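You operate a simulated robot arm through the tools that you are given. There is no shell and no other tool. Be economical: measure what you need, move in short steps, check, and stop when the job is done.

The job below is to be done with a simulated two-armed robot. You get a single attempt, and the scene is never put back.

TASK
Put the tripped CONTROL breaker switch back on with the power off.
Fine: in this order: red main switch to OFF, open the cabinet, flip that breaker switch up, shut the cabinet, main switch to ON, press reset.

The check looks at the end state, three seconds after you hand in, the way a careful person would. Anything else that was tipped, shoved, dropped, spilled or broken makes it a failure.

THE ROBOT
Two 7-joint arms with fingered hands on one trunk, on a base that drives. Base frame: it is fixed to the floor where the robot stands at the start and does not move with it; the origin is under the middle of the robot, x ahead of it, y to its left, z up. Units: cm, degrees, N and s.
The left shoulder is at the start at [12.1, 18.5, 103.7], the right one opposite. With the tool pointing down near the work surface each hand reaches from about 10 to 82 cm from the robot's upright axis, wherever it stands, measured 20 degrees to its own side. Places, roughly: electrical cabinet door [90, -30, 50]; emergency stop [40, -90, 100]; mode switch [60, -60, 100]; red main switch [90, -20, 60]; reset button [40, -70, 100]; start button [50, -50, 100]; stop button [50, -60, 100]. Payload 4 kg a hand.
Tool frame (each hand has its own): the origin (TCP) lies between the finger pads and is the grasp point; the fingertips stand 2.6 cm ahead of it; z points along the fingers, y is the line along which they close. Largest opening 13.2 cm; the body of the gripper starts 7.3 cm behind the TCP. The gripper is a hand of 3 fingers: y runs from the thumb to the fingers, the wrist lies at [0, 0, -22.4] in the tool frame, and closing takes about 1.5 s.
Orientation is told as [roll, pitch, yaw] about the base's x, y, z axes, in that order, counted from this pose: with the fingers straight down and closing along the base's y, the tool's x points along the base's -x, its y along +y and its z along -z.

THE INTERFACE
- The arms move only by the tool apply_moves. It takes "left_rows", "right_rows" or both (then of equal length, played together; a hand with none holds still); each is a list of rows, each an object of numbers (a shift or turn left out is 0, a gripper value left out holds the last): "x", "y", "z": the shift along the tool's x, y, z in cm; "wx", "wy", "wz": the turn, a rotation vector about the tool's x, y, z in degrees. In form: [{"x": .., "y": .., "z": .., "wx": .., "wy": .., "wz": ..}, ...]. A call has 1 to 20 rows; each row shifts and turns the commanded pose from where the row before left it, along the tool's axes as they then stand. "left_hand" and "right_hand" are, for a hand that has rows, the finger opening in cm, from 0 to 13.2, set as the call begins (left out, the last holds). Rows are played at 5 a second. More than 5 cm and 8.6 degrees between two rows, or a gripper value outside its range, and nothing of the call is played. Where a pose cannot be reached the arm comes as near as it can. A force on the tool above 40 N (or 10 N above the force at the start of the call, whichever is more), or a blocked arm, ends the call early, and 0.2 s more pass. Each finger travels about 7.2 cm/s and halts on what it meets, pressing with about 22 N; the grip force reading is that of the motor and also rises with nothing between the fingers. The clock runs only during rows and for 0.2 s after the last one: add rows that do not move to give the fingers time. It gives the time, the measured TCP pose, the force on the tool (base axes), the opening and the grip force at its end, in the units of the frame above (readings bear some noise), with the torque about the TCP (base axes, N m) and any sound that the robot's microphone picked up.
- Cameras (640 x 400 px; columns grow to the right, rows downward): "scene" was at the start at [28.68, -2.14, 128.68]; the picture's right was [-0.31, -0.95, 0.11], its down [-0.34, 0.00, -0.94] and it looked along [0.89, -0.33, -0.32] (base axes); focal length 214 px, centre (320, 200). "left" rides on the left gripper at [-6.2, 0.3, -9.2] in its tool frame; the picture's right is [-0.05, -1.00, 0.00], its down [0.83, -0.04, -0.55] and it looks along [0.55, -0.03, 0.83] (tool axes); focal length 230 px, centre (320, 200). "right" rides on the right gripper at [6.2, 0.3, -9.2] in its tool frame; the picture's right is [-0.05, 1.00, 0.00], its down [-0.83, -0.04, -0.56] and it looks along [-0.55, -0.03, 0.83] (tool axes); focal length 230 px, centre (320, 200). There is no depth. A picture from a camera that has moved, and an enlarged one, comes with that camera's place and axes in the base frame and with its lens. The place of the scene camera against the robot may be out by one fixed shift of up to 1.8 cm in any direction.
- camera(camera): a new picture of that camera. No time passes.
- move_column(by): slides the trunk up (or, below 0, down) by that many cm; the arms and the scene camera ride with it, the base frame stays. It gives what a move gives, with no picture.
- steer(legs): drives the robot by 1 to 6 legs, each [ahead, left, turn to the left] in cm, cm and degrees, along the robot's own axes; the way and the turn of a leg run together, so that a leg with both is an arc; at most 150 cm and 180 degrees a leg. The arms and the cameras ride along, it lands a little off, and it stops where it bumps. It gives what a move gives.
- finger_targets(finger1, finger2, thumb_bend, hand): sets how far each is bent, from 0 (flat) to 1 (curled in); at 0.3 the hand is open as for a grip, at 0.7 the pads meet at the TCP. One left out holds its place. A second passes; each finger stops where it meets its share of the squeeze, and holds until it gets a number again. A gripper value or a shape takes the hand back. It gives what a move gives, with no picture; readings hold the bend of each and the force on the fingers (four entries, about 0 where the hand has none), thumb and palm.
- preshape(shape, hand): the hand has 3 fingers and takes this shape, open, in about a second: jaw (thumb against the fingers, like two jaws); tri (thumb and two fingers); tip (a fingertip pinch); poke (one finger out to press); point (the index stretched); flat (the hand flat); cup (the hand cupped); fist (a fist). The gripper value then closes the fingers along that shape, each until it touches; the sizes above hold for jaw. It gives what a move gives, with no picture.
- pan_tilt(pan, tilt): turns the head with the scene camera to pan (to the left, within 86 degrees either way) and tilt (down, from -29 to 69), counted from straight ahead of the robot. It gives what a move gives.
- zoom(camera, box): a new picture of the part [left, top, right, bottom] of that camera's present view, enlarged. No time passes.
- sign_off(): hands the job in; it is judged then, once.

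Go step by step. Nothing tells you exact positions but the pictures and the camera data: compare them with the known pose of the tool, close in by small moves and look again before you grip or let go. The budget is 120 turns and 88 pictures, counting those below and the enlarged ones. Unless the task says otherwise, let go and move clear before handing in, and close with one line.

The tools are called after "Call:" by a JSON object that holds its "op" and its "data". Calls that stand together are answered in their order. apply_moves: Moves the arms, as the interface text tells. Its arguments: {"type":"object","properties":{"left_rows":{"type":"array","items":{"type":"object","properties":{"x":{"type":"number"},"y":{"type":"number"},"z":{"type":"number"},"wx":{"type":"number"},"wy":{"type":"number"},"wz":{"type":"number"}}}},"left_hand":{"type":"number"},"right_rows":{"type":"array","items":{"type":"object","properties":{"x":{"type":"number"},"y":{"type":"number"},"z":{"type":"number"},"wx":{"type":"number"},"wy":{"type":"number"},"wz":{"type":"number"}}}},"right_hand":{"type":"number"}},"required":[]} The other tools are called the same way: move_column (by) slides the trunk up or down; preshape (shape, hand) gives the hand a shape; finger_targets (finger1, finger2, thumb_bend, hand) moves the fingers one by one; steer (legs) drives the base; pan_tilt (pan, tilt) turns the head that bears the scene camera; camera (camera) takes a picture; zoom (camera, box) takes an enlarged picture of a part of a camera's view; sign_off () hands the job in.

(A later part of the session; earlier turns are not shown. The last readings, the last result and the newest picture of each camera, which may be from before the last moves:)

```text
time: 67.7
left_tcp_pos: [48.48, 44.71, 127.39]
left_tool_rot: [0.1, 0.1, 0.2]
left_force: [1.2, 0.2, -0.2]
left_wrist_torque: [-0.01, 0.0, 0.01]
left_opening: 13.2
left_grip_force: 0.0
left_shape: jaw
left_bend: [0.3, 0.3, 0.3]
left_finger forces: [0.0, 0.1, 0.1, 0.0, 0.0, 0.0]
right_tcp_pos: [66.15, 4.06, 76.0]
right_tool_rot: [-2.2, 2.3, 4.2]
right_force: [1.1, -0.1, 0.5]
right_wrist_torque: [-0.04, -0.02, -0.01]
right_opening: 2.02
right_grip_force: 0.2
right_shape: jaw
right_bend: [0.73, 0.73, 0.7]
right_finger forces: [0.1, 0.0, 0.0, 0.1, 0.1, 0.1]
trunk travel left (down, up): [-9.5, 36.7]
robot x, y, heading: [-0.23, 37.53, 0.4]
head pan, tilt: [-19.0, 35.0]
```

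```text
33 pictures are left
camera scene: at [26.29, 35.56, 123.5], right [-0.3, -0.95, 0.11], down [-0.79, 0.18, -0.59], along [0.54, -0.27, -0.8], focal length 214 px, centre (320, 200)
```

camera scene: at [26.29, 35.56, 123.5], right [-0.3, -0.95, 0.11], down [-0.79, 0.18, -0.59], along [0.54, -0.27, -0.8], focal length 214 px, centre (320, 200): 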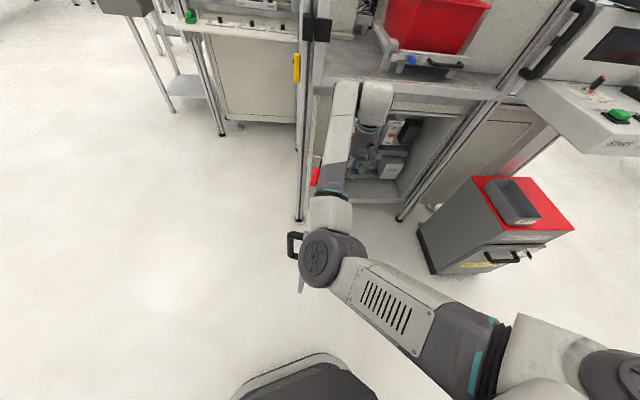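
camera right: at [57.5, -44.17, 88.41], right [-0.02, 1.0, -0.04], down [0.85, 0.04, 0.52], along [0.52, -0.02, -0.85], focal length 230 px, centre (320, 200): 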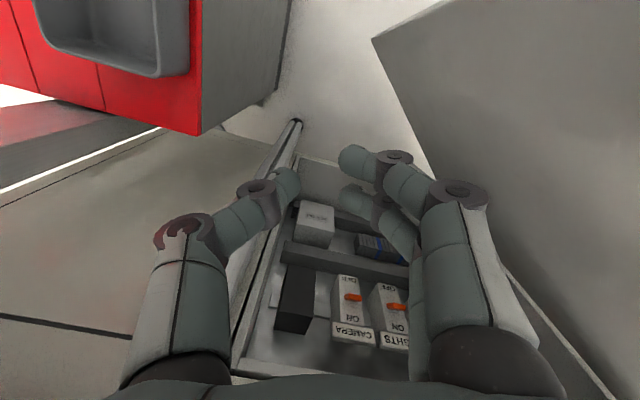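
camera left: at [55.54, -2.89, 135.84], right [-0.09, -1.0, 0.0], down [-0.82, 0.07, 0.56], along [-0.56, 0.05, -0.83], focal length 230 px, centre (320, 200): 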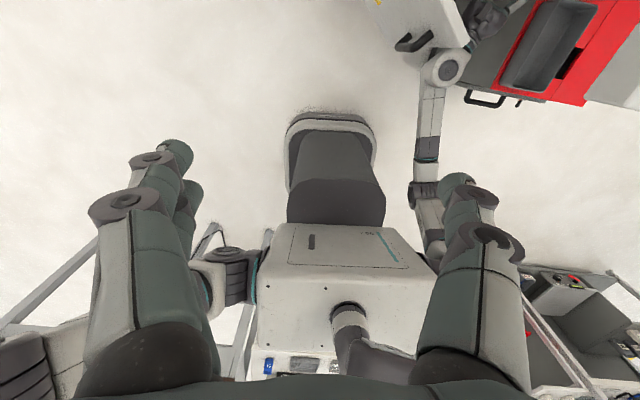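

The door is now about 95° open. I'll drive back right so the hand comes free of it, then point the hand forward again.

Call:
{"op": "steer", "data": {"legs": [[0, -37, 0]]}}

Call:
{"op": "apply_moves", "data": {"right_rows": [{"wy": -8.2}, {"wy": -8.2}, {"wy": -8.2}, {"wy": -8.2}, {"wy": -8.2}, {"wy": -8.2}, {"wy": -8.2}, {"wy": -8.2}, {"wy": -8.2}, {"wy": -8.2}, {"wy": -8}]}}

Call:
{"op": "camera", "data": {"camera": "scene"}}

Call:
{"op": "camera", "data": {"camera": "right"}}

```text
time: 70.1
left_tcp_pos: [48.65, 7.29, 127.28]
left_tool_rot: [0.1, 0.0, 0.3]
left_force: [0.4, -0.2, -0.5]
left_wrist_torque: [0.03, 0.01, -0.02]
left_opening: 13.19
left_grip_force: 0.1
left_shape: jaw
left_bend: [0.3, 0.3, 0.3]
left_finger forces: [0.1, 0.1, 0.1, 0.0, 0.0, 0.1]
right_tcp_pos: [66.28, -33.44, 76.11]
right_tool_rot: [-2.0, 2.3, 4.2]
right_force: [-0.7, -0.5, 0.0]
right_wrist_torque: [0.04, -0.04, 0.01]
right_opening: 1.98
right_grip_force: 0.0
right_shape: jaw
right_bend: [0.73, 0.73, 0.7]
right_finger forces: [0.1, 0.1, 0.0, 0.0, 0.0, 0.0]
trunk travel left (down, up): [-9.5, 36.7]
robot x, y, heading: [-0.25, 0.38, 0.3]
head pan, tilt: [-19.0, 35.0]
```

```text
time: 72.5
left_tcp_pos: [48.72, 7.39, 127.43]
left_tool_rot: [0.0, 0.2, 0.4]
left_force: [0.2, 0.4, -0.1]
left_wrist_torque: [0.02, 0.02, 0.04]
left_opening: 13.19
left_grip_force: 0.0
left_shape: jaw
left_bend: [0.3, 0.3, 0.3]
left_finger forces: [0.0, 0.1, 0.0, 0.0, 0.0, 0.0]
right_tcp_pos: [66.34, -33.36, 76.14]
right_tool_rot: [-42.1, -87.0, 46.5]
right_force: [0.7, 0.1, -0.2]
right_wrist_torque: [0.04, 0.03, -0.01]
right_opening: 2.02
right_grip_force: 0.1
right_shape: jaw
right_bend: [0.73, 0.73, 0.7]
right_finger forces: [0.1, 0.0, 0.1, 0.0, 0.0, 0.0]
trunk travel left (down, up): [-9.5, 36.7]
robot x, y, heading: [-0.1, -0.21, 0.1]
head pan, tilt: [-19.0, 35.0]
```

```text
32 pictures are left
camera scene: at [26.45, -1.82, 123.5], right [-0.3, -0.95, 0.11], down [-0.79, 0.18, -0.59], along [0.54, -0.26, -0.8], focal length 214 px, centre (320, 200)
```

scene: 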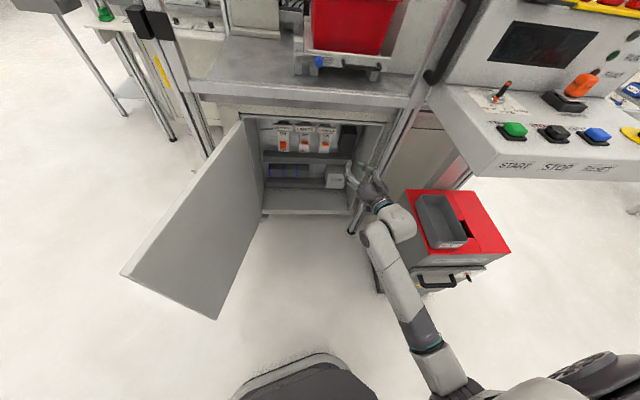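

```text
31 pictures are left
camera right: at [56.76, -33.98, 70.22], right [-0.07, 1.0, 0.02], down [-0.52, -0.05, 0.85], along [0.85, 0.05, 0.52], focal length 230 px, centre (320, 200)
```

right: 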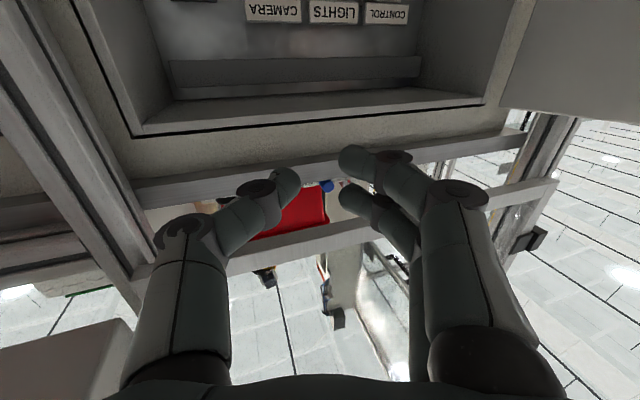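

Perfect: the door stands wide open and the hand is level, pointing forward. I'll look closely at the breakers.

Call:
{"op": "zoom", "data": {"camera": "scene", "box": [250, 105, 370, 195]}}

Call:
{"op": "preshape", "data": {"shape": "poke", "hand": "right"}}

Call:
{"op": "move_column", "data": {"by": -9}}

Call:
{"op": "camera", "data": {"camera": "right"}}

```text
4.44 times, centred on (310, 150) of scene
camera zoom: at [26.45, -1.82, 123.5], right [-0.3, -0.95, 0.11], down [-0.79, 0.18, -0.59], along [0.54, -0.26, -0.8], focal length 953 px, centre (364, 422)
```

zoom: 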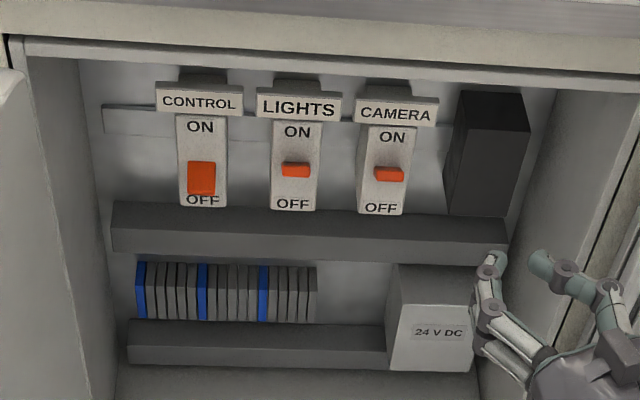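

```text
time: 73.4
left_tcp_pos: [48.7, 7.42, 127.35]
left_tool_rot: [0.1, 0.1, 0.3]
left_force: [0.5, -0.1, -1.0]
left_wrist_torque: [0.03, -0.02, 0.01]
left_opening: 13.21
left_grip_force: 0.1
left_shape: jaw
left_bend: [0.3, 0.3, 0.3]
left_finger forces: [0.1, 0.0, 0.1, 0.0, 0.0, 0.1]
right_tcp_pos: [66.24, -33.38, 76.07]
right_tool_rot: [-41.6, -86.9, 45.8]
right_force: [0.1, -0.5, 0.5]
right_wrist_torque: [0.01, 0.0, -0.04]
right_opening: 0.01
right_grip_force: 0.0
right_shape: poke
right_bend: [1.0, 1.0, 0.45]
right_finger forces: [0.0, 0.0, 0.0, 0.1, 0.1, 0.0]
trunk travel left (down, up): [-9.5, 36.7]
robot x, y, heading: [-0.08, 0.5, 0.6]
head pan, tilt: [-19.0, 35.0]
```

```text
time: 74.6
left_tcp_pos: [56.99, 7.38, 108.54]
left_tool_rot: [0.0, 9.7, 0.3]
left_force: [-0.8, -0.4, 0.5]
left_wrist_torque: [-0.02, -0.06, 0.01]
left_opening: 13.18
left_grip_force: 0.2
left_shape: jaw
left_bend: [0.3, 0.3, 0.3]
left_finger forces: [0.0, 0.0, 0.0, 0.1, 0.0, 0.0]
right_tcp_pos: [66.05, -33.29, 67.39]
right_tool_rot: [-44.5, -87.0, 48.7]
right_force: [-0.4, -1.1, 0.5]
right_wrist_torque: [-0.01, 0.01, -0.03]
right_opening: 0.0
right_grip_force: 0.2
right_shape: poke
right_bend: [1.0, 1.0, 0.45]
right_finger forces: [0.0, 0.1, 0.0, 0.1, 0.0, 0.0]
trunk travel left (down, up): [-0.5, 45.7]
robot x, y, heading: [-0.44, 0.08, 0.1]
head pan, tilt: [-19.0, 35.0]
```

```text
29 pictures are left
camera right: at [56.71, -33.96, 61.51], right [-0.07, 1.0, 0.02], down [-0.52, -0.05, 0.85], along [0.85, 0.05, 0.53], focal length 230 px, centre (320, 200)
```

right: 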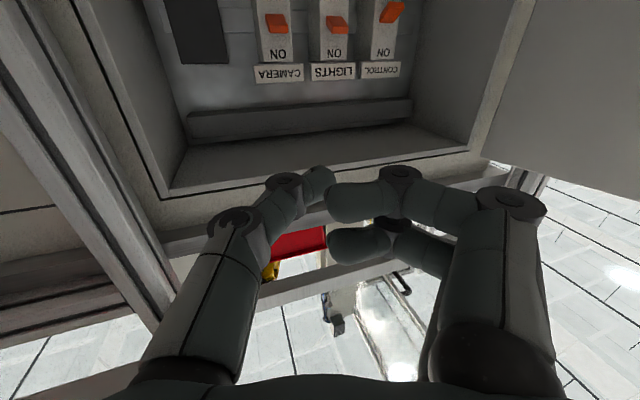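

CONTROL's lever hangs down towards OFF, while the other two are at ON. I'll look at the poke shape of the hand in detail to know which digit leads.

Call:
{"op": "zoom", "data": {"camera": "right", "box": [200, 130, 480, 305]}}

Call:
{"op": "zoom", "data": {"camera": "scene", "box": [260, 110, 440, 260]}}

```text
2.29 times, centred on (340, 218) of right
camera zoom: at [56.71, -33.96, 61.51], right [-0.07, 1.0, 0.02], down [-0.52, -0.05, 0.85], along [0.85, 0.05, 0.53], focal length 526 px, centre (274, 160)
```

zoom: 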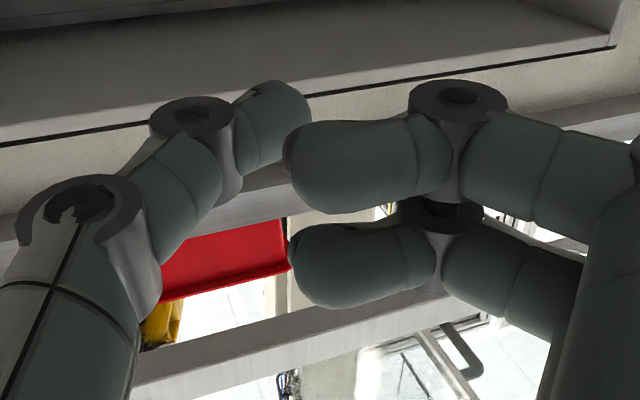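

```text
2.67 times, centred on (350, 185) of scene
camera zoom: at [34.97, -1.78, 108.57], right [-0.28, -0.95, 0.16], down [-0.88, 0.18, -0.44], along [0.38, -0.26, -0.88], focal length 572 px, centre (240, 240)
```

zoom: 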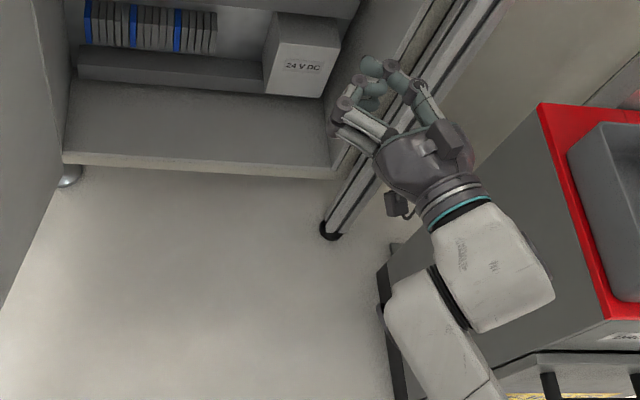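

Poke does not give a clean probe here. I'll try the point shape.

Call:
{"op": "preshape", "data": {"shape": "point", "hand": "right"}}

Call:
{"op": "camera", "data": {"camera": "right"}}

Call:
{"op": "camera", "data": {"camera": "scene"}}

```text
time: 75.5
left_tcp_pos: [57.31, 7.38, 108.48]
left_tool_rot: [0.0, 10.1, 0.4]
left_force: [-0.5, 0.1, -0.2]
left_wrist_torque: [-0.06, -0.01, 0.0]
left_opening: 13.22
left_grip_force: 0.0
left_shape: jaw
left_bend: [0.3, 0.3, 0.3]
left_finger forces: [0.1, 0.2, 0.1, 0.0, 0.0, 0.2]
right_tcp_pos: [66.28, -33.21, 67.02]
right_tool_rot: [-42.0, -87.0, 46.3]
right_force: [-0.3, -0.6, -0.3]
right_wrist_torque: [-0.01, 0.02, 0.03]
right_opening: 0.0
right_grip_force: 0.2
right_shape: point
right_bend: [0.24, 1.0, 0.48]
right_finger forces: [0.0, 0.0, 0.1, 0.1, 0.0, 0.0]
trunk travel left (down, up): [-0.5, 45.7]
robot x, y, heading: [-0.32, -0.04, 0.5]
head pan, tilt: [-19.0, 35.0]
```

```text
26 pictures are left
camera right: at [56.75, -33.99, 61.27], right [-0.07, 1.0, 0.02], down [-0.52, -0.05, 0.85], along [0.85, 0.05, 0.52], focal length 230 px, centre (320, 200)
```

right: 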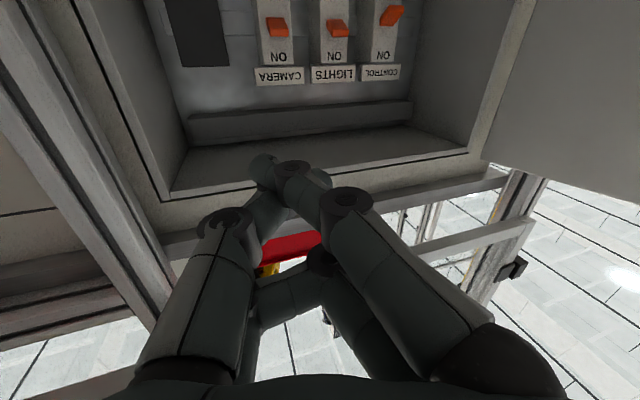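

```text
25 pictures are left
camera scene: at [35.13, -1.78, 108.45], right [-0.28, -0.95, 0.16], down [-0.88, 0.18, -0.43], along [0.38, -0.26, -0.89], focal length 214 px, centre (320, 200)
```

scene: 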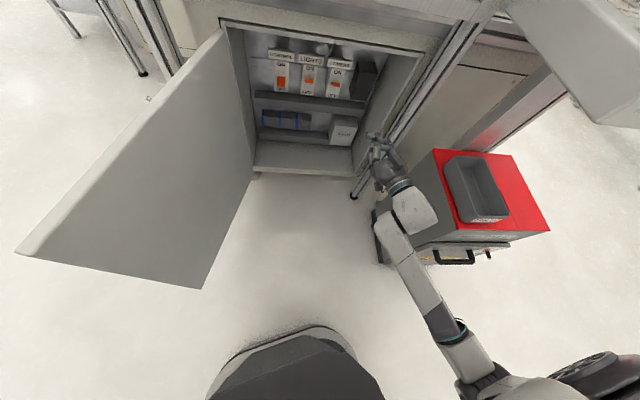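

The point shape crosses the digits too. I'll go back to jaw and grip the lever by its sides as with the knob. First I'll tuck the left arm back, shift the right hand left and down, and drive the base right and forward between door and cart.

Call:
{"op": "apply_moves", "data": {"left_rows": [{"x": 2.5, "z": -3}, {"x": 2.5, "z": -3}, {"x": 2.5, "z": -3}, {"x": 2.5, "z": -3}, {"x": 2, "z": -3}], "right_rows": [{"y": 2.5, "x": 2.2}, {"y": 2.5, "x": 2.2}, {"y": 2.5, "x": 2.2}, {"y": 2.5, "x": 2.2}, {}]}}

Call:
{"op": "preshape", "data": {"shape": "jaw", "hand": "right"}}

Call:
{"op": "steer", "data": {"legs": [[0, -10, 0], [12, 0, 0]]}}

Call:
{"op": "camera", "data": {"camera": "right"}}

Call:
{"op": "camera", "data": {"camera": "scene"}}

```text
time: 76.7
left_tcp_pos: [46.18, 3.66, 110.87]
left_tool_rot: [-0.3, 9.9, 0.2]
left_force: [0.1, -0.1, 0.3]
left_wrist_torque: [0.05, -0.02, 0.02]
left_opening: 13.19
left_grip_force: 0.1
left_shape: jaw
left_bend: [0.3, 0.3, 0.3]
left_finger forces: [0.1, 0.0, 0.0, 0.1, 0.0, 0.0]
left hand out of reach, approached as far as the arm can: row 1, 2, 3, 4, 5
right_tcp_pos: [65.24, -23.52, 57.86]
right_tool_rot: [-42.2, -87.0, 46.5]
right_force: [-0.1, -0.7, 0.2]
right_wrist_torque: [0.0, -0.02, 0.02]
right_opening: 0.0
right_grip_force: 0.1
right_shape: point
right_bend: [0.24, 1.0, 0.48]
right_finger forces: [0.0, 0.0, 0.1, 0.1, 0.1, 0.0]
trunk travel left (down, up): [-0.5, 45.7]
robot x, y, heading: [-0.54, -0.1, 0.5]
head pan, tilt: [-19.0, 35.0]
```

```text
time: 77.6
left_tcp_pos: [46.31, 3.63, 110.64]
left_tool_rot: [-0.4, 10.1, 0.3]
left_force: [-0.2, -0.1, -0.1]
left_wrist_torque: [0.01, 0.0, -0.01]
left_opening: 13.18
left_grip_force: 0.1
left_shape: jaw
left_bend: [0.3, 0.3, 0.3]
left_finger forces: [0.0, 0.0, 0.0, 0.0, 0.0, 0.0]
right_tcp_pos: [65.21, -23.56, 57.98]
right_tool_rot: [-42.2, -87.0, 46.4]
right_force: [0.0, -0.2, 0.3]
right_wrist_torque: [0.02, 0.0, 0.0]
right_opening: 9.51
right_grip_force: 0.1
right_shape: jaw
right_bend: [0.3, 0.77, 0.3]
right_finger forces: [0.0, 0.2, 0.0, 0.0, 0.0, 0.0]
trunk travel left (down, up): [-0.5, 45.7]
robot x, y, heading: [-0.09, 0.25, 0.4]
head pan, tilt: [-19.0, 35.0]
```

```text
time: 79.6
left_tcp_pos: [58.39, -6.36, 110.68]
left_tool_rot: [-0.3, 10.2, 0.2]
left_force: [1.2, -0.7, -0.6]
left_wrist_torque: [-0.04, 0.03, -0.01]
left_opening: 13.2
left_grip_force: 0.0
left_shape: jaw
left_bend: [0.3, 0.3, 0.3]
left_finger forces: [0.1, 0.1, 0.0, 0.1, 0.0, 0.0]
right_tcp_pos: [77.3, -33.72, 57.85]
right_tool_rot: [-41.2, -86.9, 45.4]
right_force: [0.4, 0.2, -0.3]
right_wrist_torque: [0.01, -0.03, 0.01]
right_opening: 9.52
right_grip_force: 0.0
right_shape: jaw
right_bend: [0.3, 0.76, 0.3]
right_finger forces: [0.1, 0.0, 0.1, 0.0, 0.0, 0.0]
trunk travel left (down, up): [-0.5, 45.7]
robot x, y, heading: [11.47, -9.97, 0.3]
head pan, tilt: [-19.0, 35.0]
```

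```text
24 pictures are left
camera right: at [67.75, -34.31, 52.05], right [-0.07, 1.0, 0.02], down [-0.52, -0.05, 0.85], along [0.85, 0.05, 0.52], focal length 230 px, centre (320, 200)
```

right: 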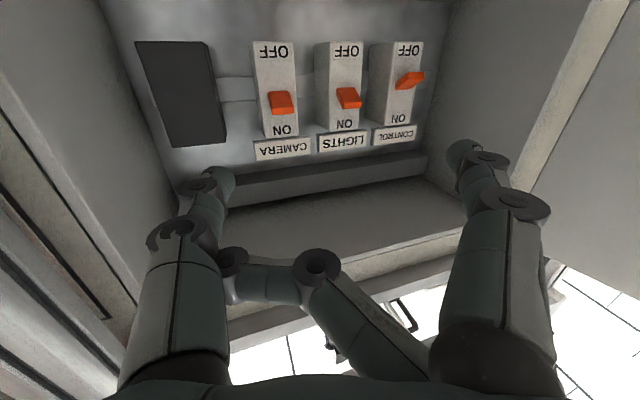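

```text
23 pictures are left
camera scene: at [47.22, -11.82, 108.42], right [-0.28, -0.95, 0.16], down [-0.88, 0.18, -0.43], along [0.38, -0.27, -0.89], focal length 214 px, centre (320, 200)
```

scene: 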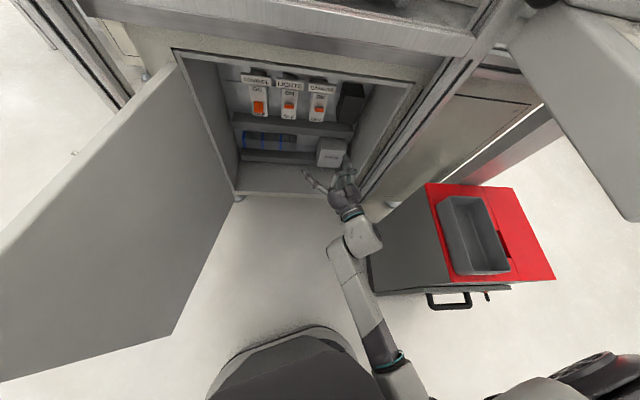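

One finger stuck on the thumb while reshaping; a new opening command will fix that. The lever triangulates to (108,-17.2,55.1). I'll turn the hand square to the cabinet and move left in front of CONTROL.

Call:
{"op": "apply_moves", "data": {"right_rows": [{"wx": 6}, {"wx": 6}, {"wx": 6}, {"y": 3.9, "x": 0.4}, {"y": 3.9, "x": 0.4}, {"y": 3.9, "x": 0.4}, {"y": 3.9, "x": 0.4}, {"y": 3.9, "x": 0.4}, {"y": 3.9, "x": 0.4}, {"z": 3}, {"z": 3}], "right_hand": 7}}

Call:
{"op": "camera", "data": {"camera": "right"}}

```text
time: 80.2
left_tcp_pos: [58.32, -6.39, 110.76]
left_tool_rot: [-0.3, 10.0, 0.4]
left_force: [-0.3, -0.3, 0.9]
left_wrist_torque: [-0.03, 0.01, 0.03]
left_opening: 13.19
left_grip_force: 0.1
left_shape: jaw
left_bend: [0.3, 0.3, 0.3]
left_finger forces: [0.0, 0.1, 0.0, 0.1, 0.1, 0.0]
right_tcp_pos: [76.84, -36.13, 56.87]
right_tool_rot: [-77.5, -75.2, 78.7]
right_force: [0.3, -0.2, 0.4]
right_wrist_torque: [0.0, -0.02, -0.01]
right_opening: 2.45
right_grip_force: 0.0
right_shape: jaw
right_bend: [0.72, 0.8, 0.7]
right_finger forces: [0.0, 0.0, 0.1, 0.0, 0.0, 0.0]
right hand out of reach, approached as far as the arm can: row 2
trunk travel left (down, up): [-0.5, 45.7]
robot x, y, heading: [11.46, -9.59, 0.1]
head pan, tilt: [-19.0, 35.0]
stopped in row 2 (right hand): the arm was blocked; the commanded pose is now the measured one
```

```text
22 pictures are left
camera right: at [67.25, -37.61, 51.38], right [-0.03, 0.98, -0.2], down [-0.51, 0.16, 0.84], along [0.86, 0.12, 0.5], focal length 230 px, centre (320, 200)
```

right: 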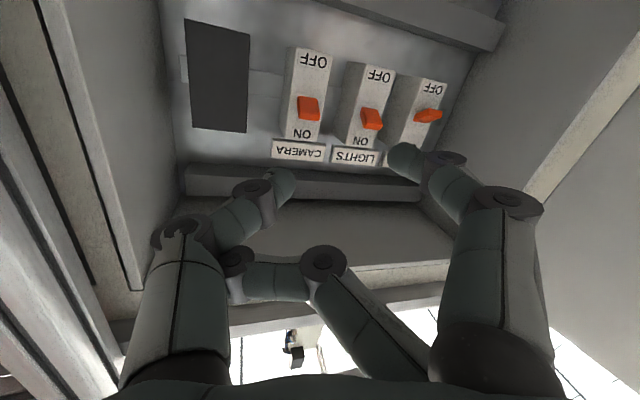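

The wrist is near its yaw limit, so I'll keep the hand pointing along about +x, which is fine for this lever. First I'll untangle the lower finger from the thumb.

Call:
{"op": "finger_targets", "data": {"hand": "right", "thumb_bend": 0.0, "finger1": 0.1, "finger2": 0.1}}

Call:
{"op": "apply_moves", "data": {"right_rows": [{"wx": -5, "wz": 5}, {"wx": -5, "wz": 5}, {"y": 3, "x": 0.3}, {"y": 3, "x": 0.3}, {"y": 3, "x": 0.3}, {"y": 3, "x": 0.3}], "right_hand": 9}}

Call:
{"op": "camera", "data": {"camera": "right"}}

```text
time: 81.2
left_tcp_pos: [58.32, -6.45, 110.85]
left_tool_rot: [-0.3, 10.0, 0.2]
left_force: [0.1, 0.3, 0.4]
left_wrist_torque: [0.0, 0.02, 0.01]
left_opening: 13.2
left_grip_force: 0.1
left_shape: jaw
left_bend: [0.3, 0.3, 0.3]
left_finger forces: [0.1, 0.1, 0.1, 0.0, 0.0, 0.1]
right_tcp_pos: [76.83, -36.17, 56.91]
right_tool_rot: [-77.5, -75.3, 78.8]
right_force: [0.1, -0.5, -1.0]
right_wrist_torque: [0.01, 0.02, -0.02]
right_opening: 16.73
right_grip_force: 0.1
right_shape: fingers
right_bend: [0.1, 0.7, 0.15]
right_finger forces: [0.1, 0.0, 0.0, 0.1, 0.1, 0.1]
trunk travel left (down, up): [-0.5, 45.7]
robot x, y, heading: [11.93, -9.76, 0.5]
head pan, tilt: [-19.0, 35.0]
```

```text
time: 82.8
left_tcp_pos: [58.28, -6.42, 110.75]
left_tool_rot: [-0.3, 10.1, 0.3]
left_force: [0.5, 0.3, -0.2]
left_wrist_torque: [0.0, 0.01, -0.01]
left_opening: 13.18
left_grip_force: 0.1
left_shape: jaw
left_bend: [0.3, 0.3, 0.3]
left_finger forces: [0.0, 0.1, 0.1, 0.1, 0.1, 0.0]
right_tcp_pos: [74.87, -27.32, 55.03]
right_tool_rot: [-63.7, -79.7, 74.9]
right_force: [0.4, -0.3, -0.2]
right_wrist_torque: [0.02, 0.0, -0.01]
right_opening: 3.14
right_grip_force: 0.0
right_shape: jaw
right_bend: [0.68, 0.79, 0.65]
right_finger forces: [0.0, 0.0, 0.0, 0.1, 0.0, 0.0]
trunk travel left (down, up): [-0.5, 45.7]
robot x, y, heading: [11.81, -9.92, 0.3]
head pan, tilt: [-19.0, 35.0]
stopped in row 6 (right hand): the arm was blocked; the commanded pose is now the measured one
```

```text
21 pictures are left
camera right: at [65.37, -29.99, 49.69], right [-0.2, 0.97, -0.11], down [-0.5, 0.0, 0.87], along [0.85, 0.23, 0.48], focal length 230 px, centre (320, 200)
```

right: 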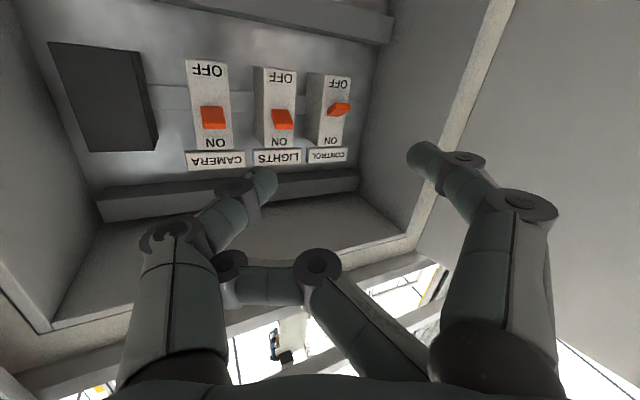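

The finger is still hooked behind the thumb. I'll try to free it by curling the thumb through while opening the finger.

Call:
{"op": "finger_targets", "data": {"hand": "right", "thumb_bend": 1.0, "finger1": 0.0, "finger2": 0.0}}

Call:
{"op": "finger_targets", "data": {"hand": "right", "thumb_bend": 0.0, "finger1": 0.0, "finger2": 1.0}}

Call:
{"op": "finger_targets", "data": {"hand": "right", "thumb_bend": 0.0, "finger1": 0.0, "finger2": 0.2}}

Call:
{"op": "camera", "data": {"camera": "right"}}

```text
time: 83.8
left_tcp_pos: [58.24, -6.41, 110.8]
left_tool_rot: [-0.3, 10.0, 0.2]
left_force: [0.2, -0.5, -1.2]
left_wrist_torque: [-0.02, 0.01, 0.01]
left_opening: 13.19
left_grip_force: 0.1
left_shape: jaw
left_bend: [0.3, 0.3, 0.3]
left_finger forces: [0.0, 0.0, 0.0, 0.0, 0.1, 0.0]
right_tcp_pos: [74.78, -27.35, 55.15]
right_tool_rot: [-63.4, -79.6, 74.9]
right_force: [0.1, -0.5, 0.0]
right_wrist_torque: [0.0, 0.0, 0.01]
right_opening: 6.7
right_grip_force: 0.0
right_shape: fingers
right_bend: [0.0, 0.96, 0.96]
right_finger forces: [0.0, 0.1, 0.0, 0.0, 0.0, 0.0]
trunk travel left (down, up): [-0.5, 45.7]
robot x, y, heading: [12.22, -9.97, 0.2]
head pan, tilt: [-19.0, 35.0]
```

```text
time: 84.8
left_tcp_pos: [58.29, -6.42, 110.86]
left_tool_rot: [-0.3, 10.0, 0.2]
left_force: [-0.8, 0.1, 0.0]
left_wrist_torque: [-0.03, -0.02, 0.04]
left_opening: 13.2
left_grip_force: 0.0
left_shape: jaw
left_bend: [0.3, 0.3, 0.3]
left_finger forces: [0.1, 0.0, 0.1, 0.0, 0.0, 0.0]
right_tcp_pos: [74.82, -27.34, 55.04]
right_tool_rot: [-63.6, -79.7, 75.0]
right_force: [0.2, 0.2, 0.1]
right_wrist_torque: [-0.01, 0.05, 0.02]
right_opening: 17.26
right_grip_force: 0.1
right_shape: fingers
right_bend: [0.0, 0.8, 0.16]
right_finger forces: [0.1, 0.0, 0.1, 0.0, 0.1, 0.0]
trunk travel left (down, up): [-0.5, 45.7]
robot x, y, heading: [11.82, -10.16, 0.2]
head pan, tilt: [-19.0, 35.0]
```

```text
time: 85.8
left_tcp_pos: [58.34, -6.44, 110.78]
left_tool_rot: [-0.3, 9.9, 0.2]
left_force: [-0.3, 0.7, 0.1]
left_wrist_torque: [-0.02, -0.01, 0.0]
left_opening: 13.22
left_grip_force: 0.1
left_shape: jaw
left_bend: [0.3, 0.3, 0.3]
left_finger forces: [0.0, 0.0, 0.0, 0.0, 0.0, 0.0]
right_tcp_pos: [74.69, -27.3, 55.05]
right_tool_rot: [-63.5, -79.8, 75.1]
right_force: [-0.9, -0.4, -0.1]
right_wrist_torque: [-0.01, 0.01, 0.02]
right_opening: 17.75
right_grip_force: 0.1
right_shape: fingers
right_bend: [0.0, 0.78, 0.13]
right_finger forces: [0.1, 0.1, 0.0, 0.0, 0.0, 0.0]
trunk travel left (down, up): [-0.5, 45.7]
robot x, y, heading: [11.35, -9.95, 0.3]
head pan, tilt: [-19.0, 35.0]
```

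```text
20 pictures are left
camera right: at [65.34, -29.91, 49.71], right [-0.2, 0.97, -0.11], down [-0.5, 0.0, 0.87], along [0.85, 0.23, 0.48], focal length 230 px, centre (320, 200)
```

right: 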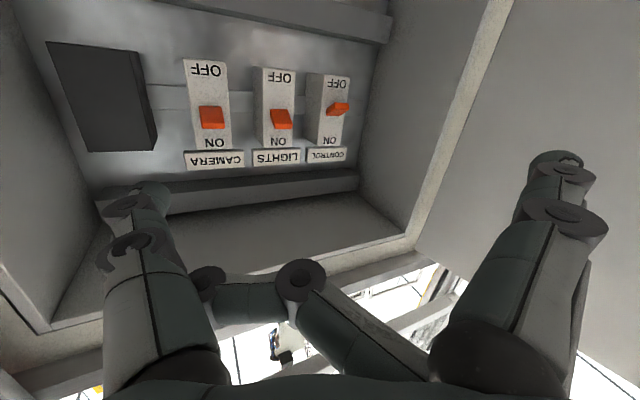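

Still hooked. The point shape set a different finger spread, so I'll go back to it and open thumb first, then the finger.

Call:
{"op": "preshape", "data": {"shape": "fist", "hand": "right"}}

Call:
{"op": "preshape", "data": {"shape": "poke", "hand": "right"}}

Call:
{"op": "camera", "data": {"camera": "right"}}

```text
time: 86.7
left_tcp_pos: [58.21, -6.57, 110.78]
left_tool_rot: [-0.3, 10.0, 0.3]
left_force: [0.5, -0.7, 0.8]
left_wrist_torque: [0.02, 0.0, 0.0]
left_opening: 13.17
left_grip_force: 0.0
left_shape: jaw
left_bend: [0.3, 0.3, 0.3]
left_finger forces: [0.0, 0.0, 0.0, 0.1, 0.0, 0.1]
right_tcp_pos: [74.68, -27.34, 55.1]
right_tool_rot: [-63.5, -79.7, 75.0]
right_force: [1.2, 0.1, -0.3]
right_wrist_torque: [-0.05, 0.0, -0.01]
right_opening: 0.0
right_grip_force: 0.1
right_shape: fist
right_bend: [1.0, 1.0, 0.54]
right_finger forces: [0.0, 0.1, 0.0, 0.1, 0.0, 0.0]
trunk travel left (down, up): [-0.5, 45.7]
robot x, y, heading: [11.8, -9.75, 0.1]
head pan, tilt: [-19.0, 35.0]
```

```text
time: 87.6
left_tcp_pos: [58.23, -6.49, 110.7]
left_tool_rot: [-0.3, 10.0, 0.2]
left_force: [-0.3, 0.3, 0.7]
left_wrist_torque: [0.02, -0.02, 0.0]
left_opening: 13.15
left_grip_force: 0.0
left_shape: jaw
left_bend: [0.3, 0.3, 0.3]
left_finger forces: [0.1, 0.0, 0.0, 0.1, 0.1, 0.0]
right_tcp_pos: [74.67, -27.37, 55.11]
right_tool_rot: [-63.6, -79.6, 75.0]
right_force: [-0.6, -0.4, 0.0]
right_wrist_torque: [0.02, 0.0, 0.01]
right_opening: 0.01
right_grip_force: 0.0
right_shape: poke
right_bend: [1.0, 1.0, 0.45]
right_finger forces: [0.0, 0.0, 0.0, 0.1, 0.0, 0.0]
trunk travel left (down, up): [-0.5, 45.7]
robot x, y, heading: [11.8, -9.95, 0.2]
head pan, tilt: [-19.0, 35.0]
```

```text
19 pictures are left
camera right: at [65.35, -29.9, 49.72], right [-0.2, 0.97, -0.11], down [-0.5, 0.0, 0.87], along [0.85, 0.23, 0.48], focal length 230 px, centre (320, 200)
```

right: 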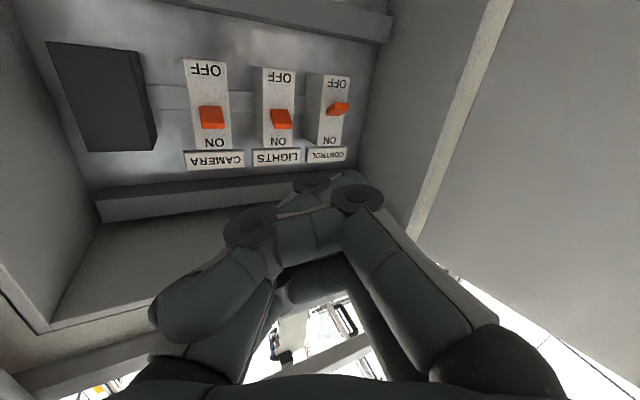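

Both fingers passed the thumb while it was at 0.45, so they should open back past it if the thumb holds still. I'll open the fingers alone.

Call:
{"op": "finger_targets", "data": {"hand": "right", "finger1": 0.1, "finger2": 0.1, "thumb_bend": 0.45}}

Call:
{"op": "finger_targets", "data": {"hand": "right", "finger1": 0.1, "finger2": 0.1, "thumb_bend": 0.6}}

```text
time: 88.6
left_tcp_pos: [58.38, -6.49, 110.8]
left_tool_rot: [-0.3, 9.9, 0.2]
left_force: [0.6, -0.2, 0.2]
left_wrist_torque: [0.01, -0.02, 0.0]
left_opening: 13.19
left_grip_force: 0.1
left_shape: jaw
left_bend: [0.3, 0.3, 0.3]
left_finger forces: [0.0, 0.0, 0.1, 0.0, 0.0, 0.0]
right_tcp_pos: [74.84, -27.27, 55.06]
right_tool_rot: [-63.6, -79.8, 75.0]
right_force: [-0.1, 1.1, -0.2]
right_wrist_torque: [0.02, 0.02, 0.0]
right_opening: 7.48
right_grip_force: 0.0
right_shape: fingers
right_bend: [0.99, 0.97, 0.45]
right_finger forces: [0.1, 0.1, 0.0, 0.0, 0.0, 0.1]
trunk travel left (down, up): [-0.5, 45.7]
robot x, y, heading: [11.74, -9.71, 0.1]
head pan, tilt: [-19.0, 35.0]
```

```text
time: 89.6
left_tcp_pos: [58.27, -6.43, 110.7]
left_tool_rot: [-0.3, 10.0, 0.2]
left_force: [-0.7, -0.1, -1.4]
left_wrist_torque: [-0.01, 0.01, 0.0]
left_opening: 13.2
left_grip_force: 0.1
left_shape: jaw
left_bend: [0.3, 0.3, 0.3]
left_finger forces: [0.0, 0.0, 0.1, 0.0, 0.0, 0.0]
right_tcp_pos: [74.7, -27.27, 55.1]
right_tool_rot: [-63.6, -79.6, 75.0]
right_force: [0.5, -0.1, 0.3]
right_wrist_torque: [0.02, 0.01, -0.01]
right_opening: 7.23
right_grip_force: 0.2
right_shape: fingers
right_bend: [0.99, 0.97, 0.6]
right_finger forces: [0.1, 0.0, 0.0, 0.0, 0.1, 0.1]
trunk travel left (down, up): [-0.5, 45.7]
robot x, y, heading: [11.58, -10.13, 0.3]
head pan, tilt: [-19.0, 35.0]
```

Call:
{"op": "finger_targets", "data": {"hand": "right", "finger1": 1.0, "finger2": 1.0, "thumb_bend": 1.0}}

Call:
{"op": "finger_targets", "data": {"hand": "right", "finger1": 0.1, "finger2": 0.1, "thumb_bend": 1.0}}

Call:
{"op": "finger_targets", "data": {"hand": "right", "finger1": 1.0, "finger2": 1.0, "thumb_bend": 0.0}}

Call:
{"op": "finger_targets", "data": {"hand": "right", "finger1": 0.1, "finger2": 0.1}}

Call:
{"op": "camera", "data": {"camera": "right"}}

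```text
time: 90.6
left_tcp_pos: [58.27, -6.3, 110.86]
left_tool_rot: [-0.4, 10.0, 0.3]
left_force: [1.1, -0.3, 0.0]
left_wrist_torque: [-0.02, 0.03, -0.01]
left_opening: 13.19
left_grip_force: 0.1
left_shape: jaw
left_bend: [0.3, 0.3, 0.3]
left_finger forces: [0.0, 0.0, 0.0, 0.0, 0.1, 0.0]
right_tcp_pos: [74.81, -27.25, 55.04]
right_tool_rot: [-63.6, -79.7, 75.0]
right_force: [-0.3, -0.4, 0.3]
right_wrist_torque: [0.01, 0.0, -0.02]
right_opening: 5.67
right_grip_force: 0.0
right_shape: fingers
right_bend: [1.0, 1.0, 0.99]
right_finger forces: [0.0, 0.1, 0.0, 0.0, 0.0, 0.0]
trunk travel left (down, up): [-0.5, 45.7]
robot x, y, heading: [11.87, -9.51, 0.3]
head pan, tilt: [-19.0, 35.0]
```

```text
time: 91.6
left_tcp_pos: [58.23, -6.48, 110.77]
left_tool_rot: [-0.3, 9.9, 0.2]
left_force: [-0.1, 0.4, 0.3]
left_wrist_torque: [-0.01, 0.01, 0.04]
left_opening: 13.18
left_grip_force: 0.3
left_shape: jaw
left_bend: [0.3, 0.3, 0.3]
left_finger forces: [0.0, 0.0, 0.1, 0.1, 0.0, 0.1]
right_tcp_pos: [74.81, -27.32, 54.97]
right_tool_rot: [-63.6, -79.7, 74.9]
right_force: [-0.7, -0.2, -0.2]
right_wrist_torque: [-0.03, -0.02, 0.0]
right_opening: 5.66
right_grip_force: 0.1
right_shape: fingers
right_bend: [1.0, 1.0, 0.99]
right_finger forces: [0.1, 0.0, 0.1, 0.0, 0.0, 0.1]
trunk travel left (down, up): [-0.5, 45.7]
robot x, y, heading: [11.7, -9.72, 0.0]
head pan, tilt: [-19.0, 35.0]
```

```text
time: 92.6
left_tcp_pos: [58.19, -6.36, 110.81]
left_tool_rot: [-0.3, 10.0, 0.2]
left_force: [0.8, -0.2, 0.3]
left_wrist_torque: [-0.04, 0.02, -0.02]
left_opening: 13.21
left_grip_force: 0.0
left_shape: jaw
left_bend: [0.3, 0.3, 0.3]
left_finger forces: [0.0, 0.0, 0.1, 0.1, 0.0, 0.1]
right_tcp_pos: [74.7, -27.4, 55.12]
right_tool_rot: [-63.6, -79.7, 75.0]
right_force: [-0.3, -0.4, -0.3]
right_wrist_torque: [0.0, 0.0, -0.02]
right_opening: 7.82
right_grip_force: 0.1
right_shape: fingers
right_bend: [0.98, 0.96, 0.16]
right_finger forces: [0.0, 0.0, 0.1, 0.0, 0.1, 0.1]
trunk travel left (down, up): [-0.5, 45.7]
robot x, y, heading: [11.8, -10.07, 0.3]
head pan, tilt: [-19.0, 35.0]
```

```text
time: 93.6
left_tcp_pos: [58.18, -6.33, 110.94]
left_tool_rot: [-0.3, 10.0, 0.3]
left_force: [0.6, -0.3, -0.5]
left_wrist_torque: [-0.02, -0.01, -0.02]
left_opening: 13.19
left_grip_force: 0.1
left_shape: jaw
left_bend: [0.3, 0.3, 0.3]
left_finger forces: [0.1, 0.0, 0.0, 0.0, 0.0, 0.0]
right_tcp_pos: [74.74, -27.49, 55.1]
right_tool_rot: [-63.5, -79.8, 75.0]
right_force: [0.8, 1.3, -0.2]
right_wrist_torque: [0.0, -0.01, -0.02]
right_opening: 7.69
right_grip_force: 0.0
right_shape: fingers
right_bend: [0.96, 0.94, 0.12]
right_finger forces: [0.0, 0.0, 0.0, 0.1, 0.1, 0.0]
trunk travel left (down, up): [-0.5, 45.7]
robot x, y, heading: [11.74, -9.81, 0.1]
head pan, tilt: [-19.0, 35.0]
```

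```text
18 pictures are left
camera right: at [65.34, -29.91, 49.72], right [-0.2, 0.97, -0.11], down [-0.5, 0.0, 0.87], along [0.85, 0.23, 0.48], focal length 230 px, centre (320, 200)
```

right: 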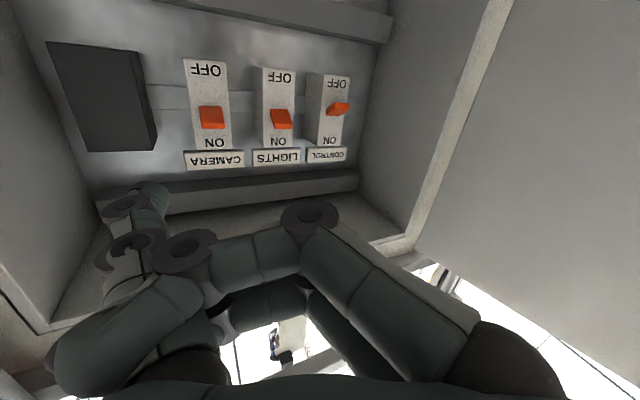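

The fingers stay hooked round the thumb, but with the thumb at 0.45 it forms a usable single-digit poker on the tool axis, well ahead of the folded fingers. I'll use that: push the lever up from below. Next I set the thumb and drive forward.

Call:
{"op": "finger_targets", "data": {"hand": "right", "finger1": 1.0, "finger2": 1.0, "thumb_bend": 0.45}}

Call:
{"op": "apply_moves", "data": {"right_rows": [{"x": 1.5}, {"x": 1.5}, {"x": 1}]}}

Call:
{"op": "steer", "data": {"legs": [[14, 3, 0]]}}

Call:
{"op": "camera", "data": {"camera": "right"}}

```text
time: 94.6
left_tcp_pos: [58.28, -6.46, 110.87]
left_tool_rot: [-0.4, 10.1, 0.2]
left_force: [0.5, 0.0, -0.2]
left_wrist_torque: [0.07, 0.0, -0.04]
left_opening: 13.19
left_grip_force: 0.1
left_shape: jaw
left_bend: [0.3, 0.3, 0.3]
left_finger forces: [0.1, 0.1, 0.0, 0.0, 0.0, 0.0]
right_tcp_pos: [74.79, -27.38, 55.16]
right_tool_rot: [-63.7, -79.7, 75.0]
right_force: [0.4, -0.1, -0.2]
right_wrist_torque: [0.04, 0.04, 0.0]
right_opening: 7.56
right_grip_force: 0.1
right_shape: fingers
right_bend: [1.0, 0.98, 0.45]
right_finger forces: [0.0, 0.0, 0.0, 0.0, 0.0, 0.0]
trunk travel left (down, up): [-0.5, 45.7]
robot x, y, heading: [11.82, -10.05, 0.3]
head pan, tilt: [-19.0, 35.0]
```

```text
time: 95.4
left_tcp_pos: [58.22, -6.3, 110.7]
left_tool_rot: [-0.3, 10.0, 0.2]
left_force: [0.3, -0.2, 0.2]
left_wrist_torque: [0.01, 0.0, 0.01]
left_opening: 13.21
left_grip_force: 0.1
left_shape: jaw
left_bend: [0.3, 0.3, 0.3]
left_finger forces: [0.0, 0.0, 0.0, 0.0, 0.0, 0.0]
right_tcp_pos: [74.14, -28.83, 50.43]
right_tool_rot: [-64.7, -76.8, 77.5]
right_force: [0.0, 0.2, -0.6]
right_wrist_torque: [-0.01, -0.03, 0.01]
right_opening: 7.58
right_grip_force: 0.1
right_shape: fingers
right_bend: [1.0, 0.98, 0.45]
right_finger forces: [0.1, 0.0, 0.1, 0.1, 0.1, 0.0]
trunk travel left (down, up): [-0.5, 45.7]
robot x, y, heading: [11.87, -10.0, 0.2]
head pan, tilt: [-19.0, 35.0]
```

```text
time: 96.7
left_tcp_pos: [72.3, -3.33, 110.73]
left_tool_rot: [-0.3, 10.1, 0.2]
left_force: [-0.2, 0.3, -0.5]
left_wrist_torque: [-0.06, 0.03, 0.01]
left_opening: 13.19
left_grip_force: 0.0
left_shape: jaw
left_bend: [0.3, 0.3, 0.3]
left_finger forces: [0.0, 0.0, 0.0, 0.1, 0.0, 0.0]
right_tcp_pos: [88.2, -25.87, 50.52]
right_tool_rot: [-65.3, -77.0, 78.1]
right_force: [-0.4, -0.5, 0.4]
right_wrist_torque: [-0.01, 0.01, 0.0]
right_opening: 7.58
right_grip_force: 0.1
right_shape: fingers
right_bend: [1.0, 0.98, 0.45]
right_finger forces: [0.0, 0.0, 0.1, 0.1, 0.0, 0.0]
trunk travel left (down, up): [-0.5, 45.7]
robot x, y, heading: [25.88, -6.76, 0.2]
head pan, tilt: [-19.0, 35.0]
```

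```text
17 pictures are left
camera right: at [78.81, -28.96, 45.31], right [-0.22, 0.96, -0.15], down [-0.49, 0.03, 0.87], along [0.84, 0.27, 0.47], focal length 230 px, centre (320, 200)
```

right: 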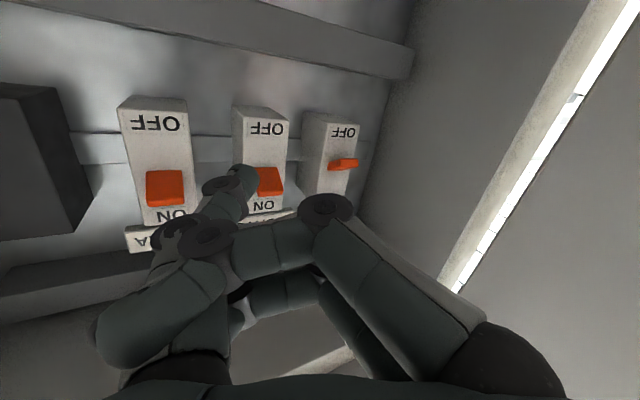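

The thumb tip is at about (91.7,-29.3,51) and the lever confirms at (108,-17.2,55.4). I'll approach to a point just in front of and below the lever.

Call:
{"op": "apply_moves", "data": {"right_rows": [{"x": -0.4, "y": 1.4, "z": 1.9}, {"x": -0.4, "y": 1.4, "z": 1.9}, {"x": -0.4, "y": 1.4, "z": 1.9}, {"x": -0.4, "y": 1.4, "z": 1.9}, {"x": -0.4, "y": 1.4, "z": 1.9}, {"x": -0.4, "y": 1.4, "z": 1.9}]}}

Call:
{"op": "camera", "data": {"camera": "right"}}

```text
time: 97.7
left_tcp_pos: [72.26, -3.4, 110.78]
left_tool_rot: [-0.3, 10.0, 0.2]
left_force: [-0.3, -0.2, -0.1]
left_wrist_torque: [0.0, -0.01, -0.02]
left_opening: 13.2
left_grip_force: 0.0
left_shape: jaw
left_bend: [0.3, 0.3, 0.3]
left_finger forces: [0.0, 0.0, 0.0, 0.0, 0.0, 0.1]
right_tcp_pos: [92.71, -22.64, 47.16]
right_tool_rot: [-66.3, -68.0, 82.2]
right_force: [-0.2, -0.1, 0.3]
right_wrist_torque: [-0.01, -0.01, 0.05]
right_opening: 7.56
right_grip_force: 0.0
right_shape: fingers
right_bend: [1.0, 0.98, 0.45]
right_finger forces: [0.0, 0.1, 0.0, 0.0, 0.0, 0.0]
trunk travel left (down, up): [-0.5, 45.7]
robot x, y, heading: [25.74, -6.92, 0.1]
head pan, tilt: [-19.0, 35.0]
stopped in row 5 (right hand): the arm was blocked; the commanded pose is now the measured one
```

```text
16 pictures are left
camera right: at [83.34, -26.97, 42.81], right [-0.28, 0.91, -0.29], down [-0.48, 0.13, 0.87], along [0.83, 0.38, 0.4], focal length 230 px, centre (320, 200)
```

right: 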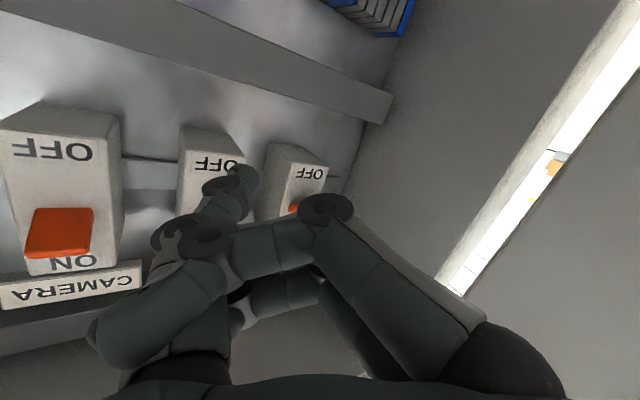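

The arm is too folded; it worked best with the hand about 86 cm ahead of the base. I'll drive the base back a little and raise the trunk to its original height, then stretch the arm.

Call:
{"op": "steer", "data": {"legs": [[-12, 4, 0]]}}

Call:
{"op": "move_column", "data": {"by": 9}}

Call:
{"op": "apply_moves", "data": {"right_rows": [{"wz": 6, "z": 1}, {"wz": 6, "z": 1}, {"wz": 4, "wx": 5, "z": 1}, {"wx": 7}, {"wx": 7}, {"wx": 7}]}}

Call:
{"op": "camera", "data": {"camera": "right"}}

Call:
{"op": "camera", "data": {"camera": "scene"}}

```text
time: 99.0
left_tcp_pos: [60.03, 0.56, 110.77]
left_tool_rot: [-0.4, 9.8, 0.1]
left_force: [-0.7, 0.2, 0.0]
left_wrist_torque: [-0.01, -0.04, 0.02]
left_opening: 13.19
left_grip_force: 0.1
left_shape: jaw
left_bend: [0.3, 0.3, 0.3]
left_finger forces: [0.0, 0.1, 0.1, 0.0, 0.0, 0.0]
right_tcp_pos: [80.5, -18.74, 47.26]
right_tool_rot: [-66.4, -68.1, 82.2]
right_force: [-0.2, -0.1, -0.4]
right_wrist_torque: [0.01, 0.03, 0.0]
right_opening: 7.55
right_grip_force: 0.0
right_shape: fingers
right_bend: [1.0, 0.98, 0.45]
right_finger forces: [0.0, 0.0, 0.0, 0.0, 0.0, 0.0]
trunk travel left (down, up): [-0.5, 45.7]
robot x, y, heading: [13.69, -2.7, -0.2]
head pan, tilt: [-19.0, 35.0]
```

```text
time: 100.3
left_tcp_pos: [60.18, 0.48, 119.73]
left_tool_rot: [-0.4, 10.0, 0.1]
left_force: [-0.5, -0.3, -0.4]
left_wrist_torque: [0.0, 0.01, 0.0]
left_opening: 13.19
left_grip_force: 0.1
left_shape: jaw
left_bend: [0.3, 0.3, 0.3]
left_finger forces: [0.1, 0.1, 0.0, 0.0, 0.0, 0.0]
right_tcp_pos: [80.5, -20.32, 56.06]
right_tool_rot: [-67.0, -65.9, 83.1]
right_force: [-0.3, -0.1, -0.5]
right_wrist_torque: [0.02, 0.01, -0.02]
right_opening: 7.57
right_grip_force: 0.1
right_shape: fingers
right_bend: [1.0, 0.98, 0.45]
right_finger forces: [0.0, 0.0, 0.0, 0.0, 0.1, 0.1]
trunk travel left (down, up): [-9.5, 36.7]
robot x, y, heading: [13.82, -2.78, -0.0]
head pan, tilt: [-19.0, 35.0]
```

```text
time: 101.2
left_tcp_pos: [60.16, 0.52, 119.85]
left_tool_rot: [-0.3, 9.9, 0.1]
left_force: [-0.6, 0.4, 0.4]
left_wrist_torque: [-0.01, -0.02, -0.02]
left_opening: 13.19
left_grip_force: 0.0
left_shape: jaw
left_bend: [0.3, 0.3, 0.3]
left_finger forces: [0.0, 0.1, 0.0, 0.1, 0.0, 0.0]
right_tcp_pos: [82.37, -28.61, 53.4]
right_tool_rot: [-60.8, -68.3, 68.5]
right_force: [0.0, -0.4, 0.1]
right_wrist_torque: [0.01, 0.0, 0.03]
right_opening: 7.55
right_grip_force: 0.1
right_shape: fingers
right_bend: [1.0, 0.98, 0.45]
right_finger forces: [0.0, 0.1, 0.0, 0.1, 0.0, 0.0]
right hand out of reach, approached as far as the arm can: row 4
trunk travel left (down, up): [-9.5, 36.7]
robot x, y, heading: [13.8, -2.58, -0.4]
head pan, tilt: [-19.0, 35.0]
stopped in row 4 (right hand): the arm was blocked; the commanded pose is now the measured one
```

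```text
15 pictures are left
camera right: at [72.41, -31.4, 49.27], right [-0.15, 0.95, -0.27], down [-0.42, 0.19, 0.89], along [0.89, 0.25, 0.37], focal length 230 px, centre (320, 200)
```

right: 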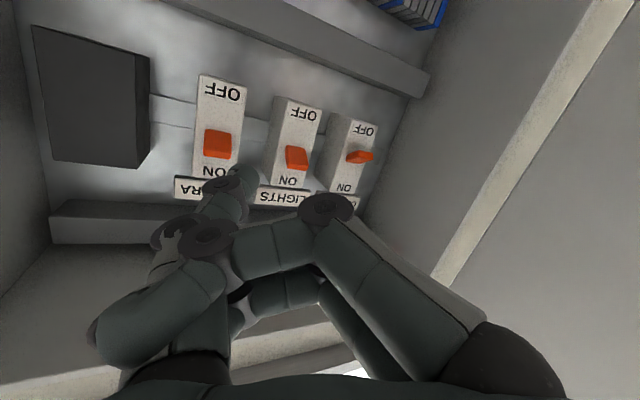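

```text
14 pictures are left
camera scene: at [40.27, -4.96, 123.53], right [-0.31, -0.95, 0.11], down [-0.79, 0.19, -0.59], along [0.54, -0.27, -0.8], focal length 214 px, centre (320, 200)
```

scene: 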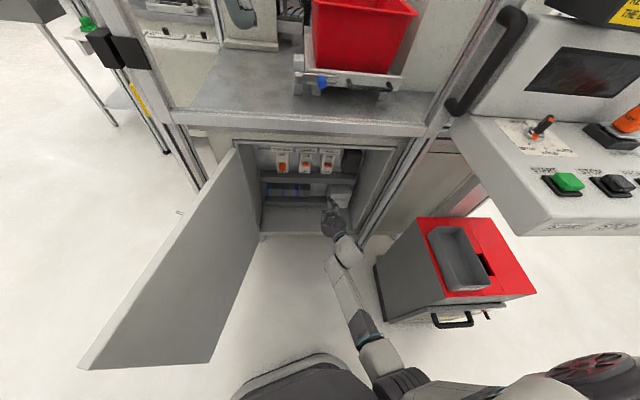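

I'll keep the hand's present orientation and instead use arm extension plus a small left turn of the base to line up with the lever.

Call:
{"op": "apply_moves", "data": {"right_rows": [{"z": 2}, {"z": 2}, {"z": 2}, {"z": 2}]}}

Call:
{"op": "steer", "data": {"legs": [[0, 0, 9]]}}

```text
time: 102.2
left_tcp_pos: [60.09, 0.53, 119.79]
left_tool_rot: [-0.3, 10.0, 0.1]
left_force: [0.0, 0.0, 0.4]
left_wrist_torque: [-0.02, 0.01, -0.02]
left_opening: 13.2
left_grip_force: 0.0
left_shape: jaw
left_bend: [0.3, 0.3, 0.3]
left_finger forces: [0.0, 0.0, 0.1, 0.0, 0.0, 0.0]
right_tcp_pos: [90.35, -27.63, 51.96]
right_tool_rot: [-60.4, -68.5, 68.2]
right_force: [-0.1, -0.4, -0.4]
right_wrist_torque: [0.02, -0.05, 0.0]
right_opening: 7.54
right_grip_force: 0.0
right_shape: fingers
right_bend: [1.0, 0.98, 0.45]
right_finger forces: [0.0, 0.1, 0.1, 0.1, 0.0, 0.0]
trunk travel left (down, up): [-9.5, 36.7]
robot x, y, heading: [13.5, -2.64, 0.3]
head pan, tilt: [-19.0, 35.0]
```

```text
time: 103.2
left_tcp_pos: [58.96, 7.75, 119.84]
left_tool_rot: [-0.4, 10.0, 9.0]
left_force: [1.0, 0.3, 0.3]
left_wrist_torque: [-0.01, -0.02, 0.03]
left_opening: 13.21
left_grip_force: 0.1
left_shape: jaw
left_bend: [0.3, 0.3, 0.3]
left_finger forces: [0.1, 0.0, 0.0, 0.1, 0.0, 0.0]
right_tcp_pos: [93.09, -15.46, 52.03]
right_tool_rot: [-60.4, -68.3, 77.1]
right_force: [-0.2, 1.1, -0.4]
right_wrist_torque: [0.0, -0.02, -0.01]
right_opening: 7.55
right_grip_force: 0.1
right_shape: fingers
right_bend: [1.0, 0.98, 0.45]
right_finger forces: [0.1, 0.0, 0.0, 0.0, 0.1, 0.1]
trunk travel left (down, up): [-9.5, 36.7]
robot x, y, heading: [13.61, -2.58, 8.9]
head pan, tilt: [-19.0, 35.0]
```

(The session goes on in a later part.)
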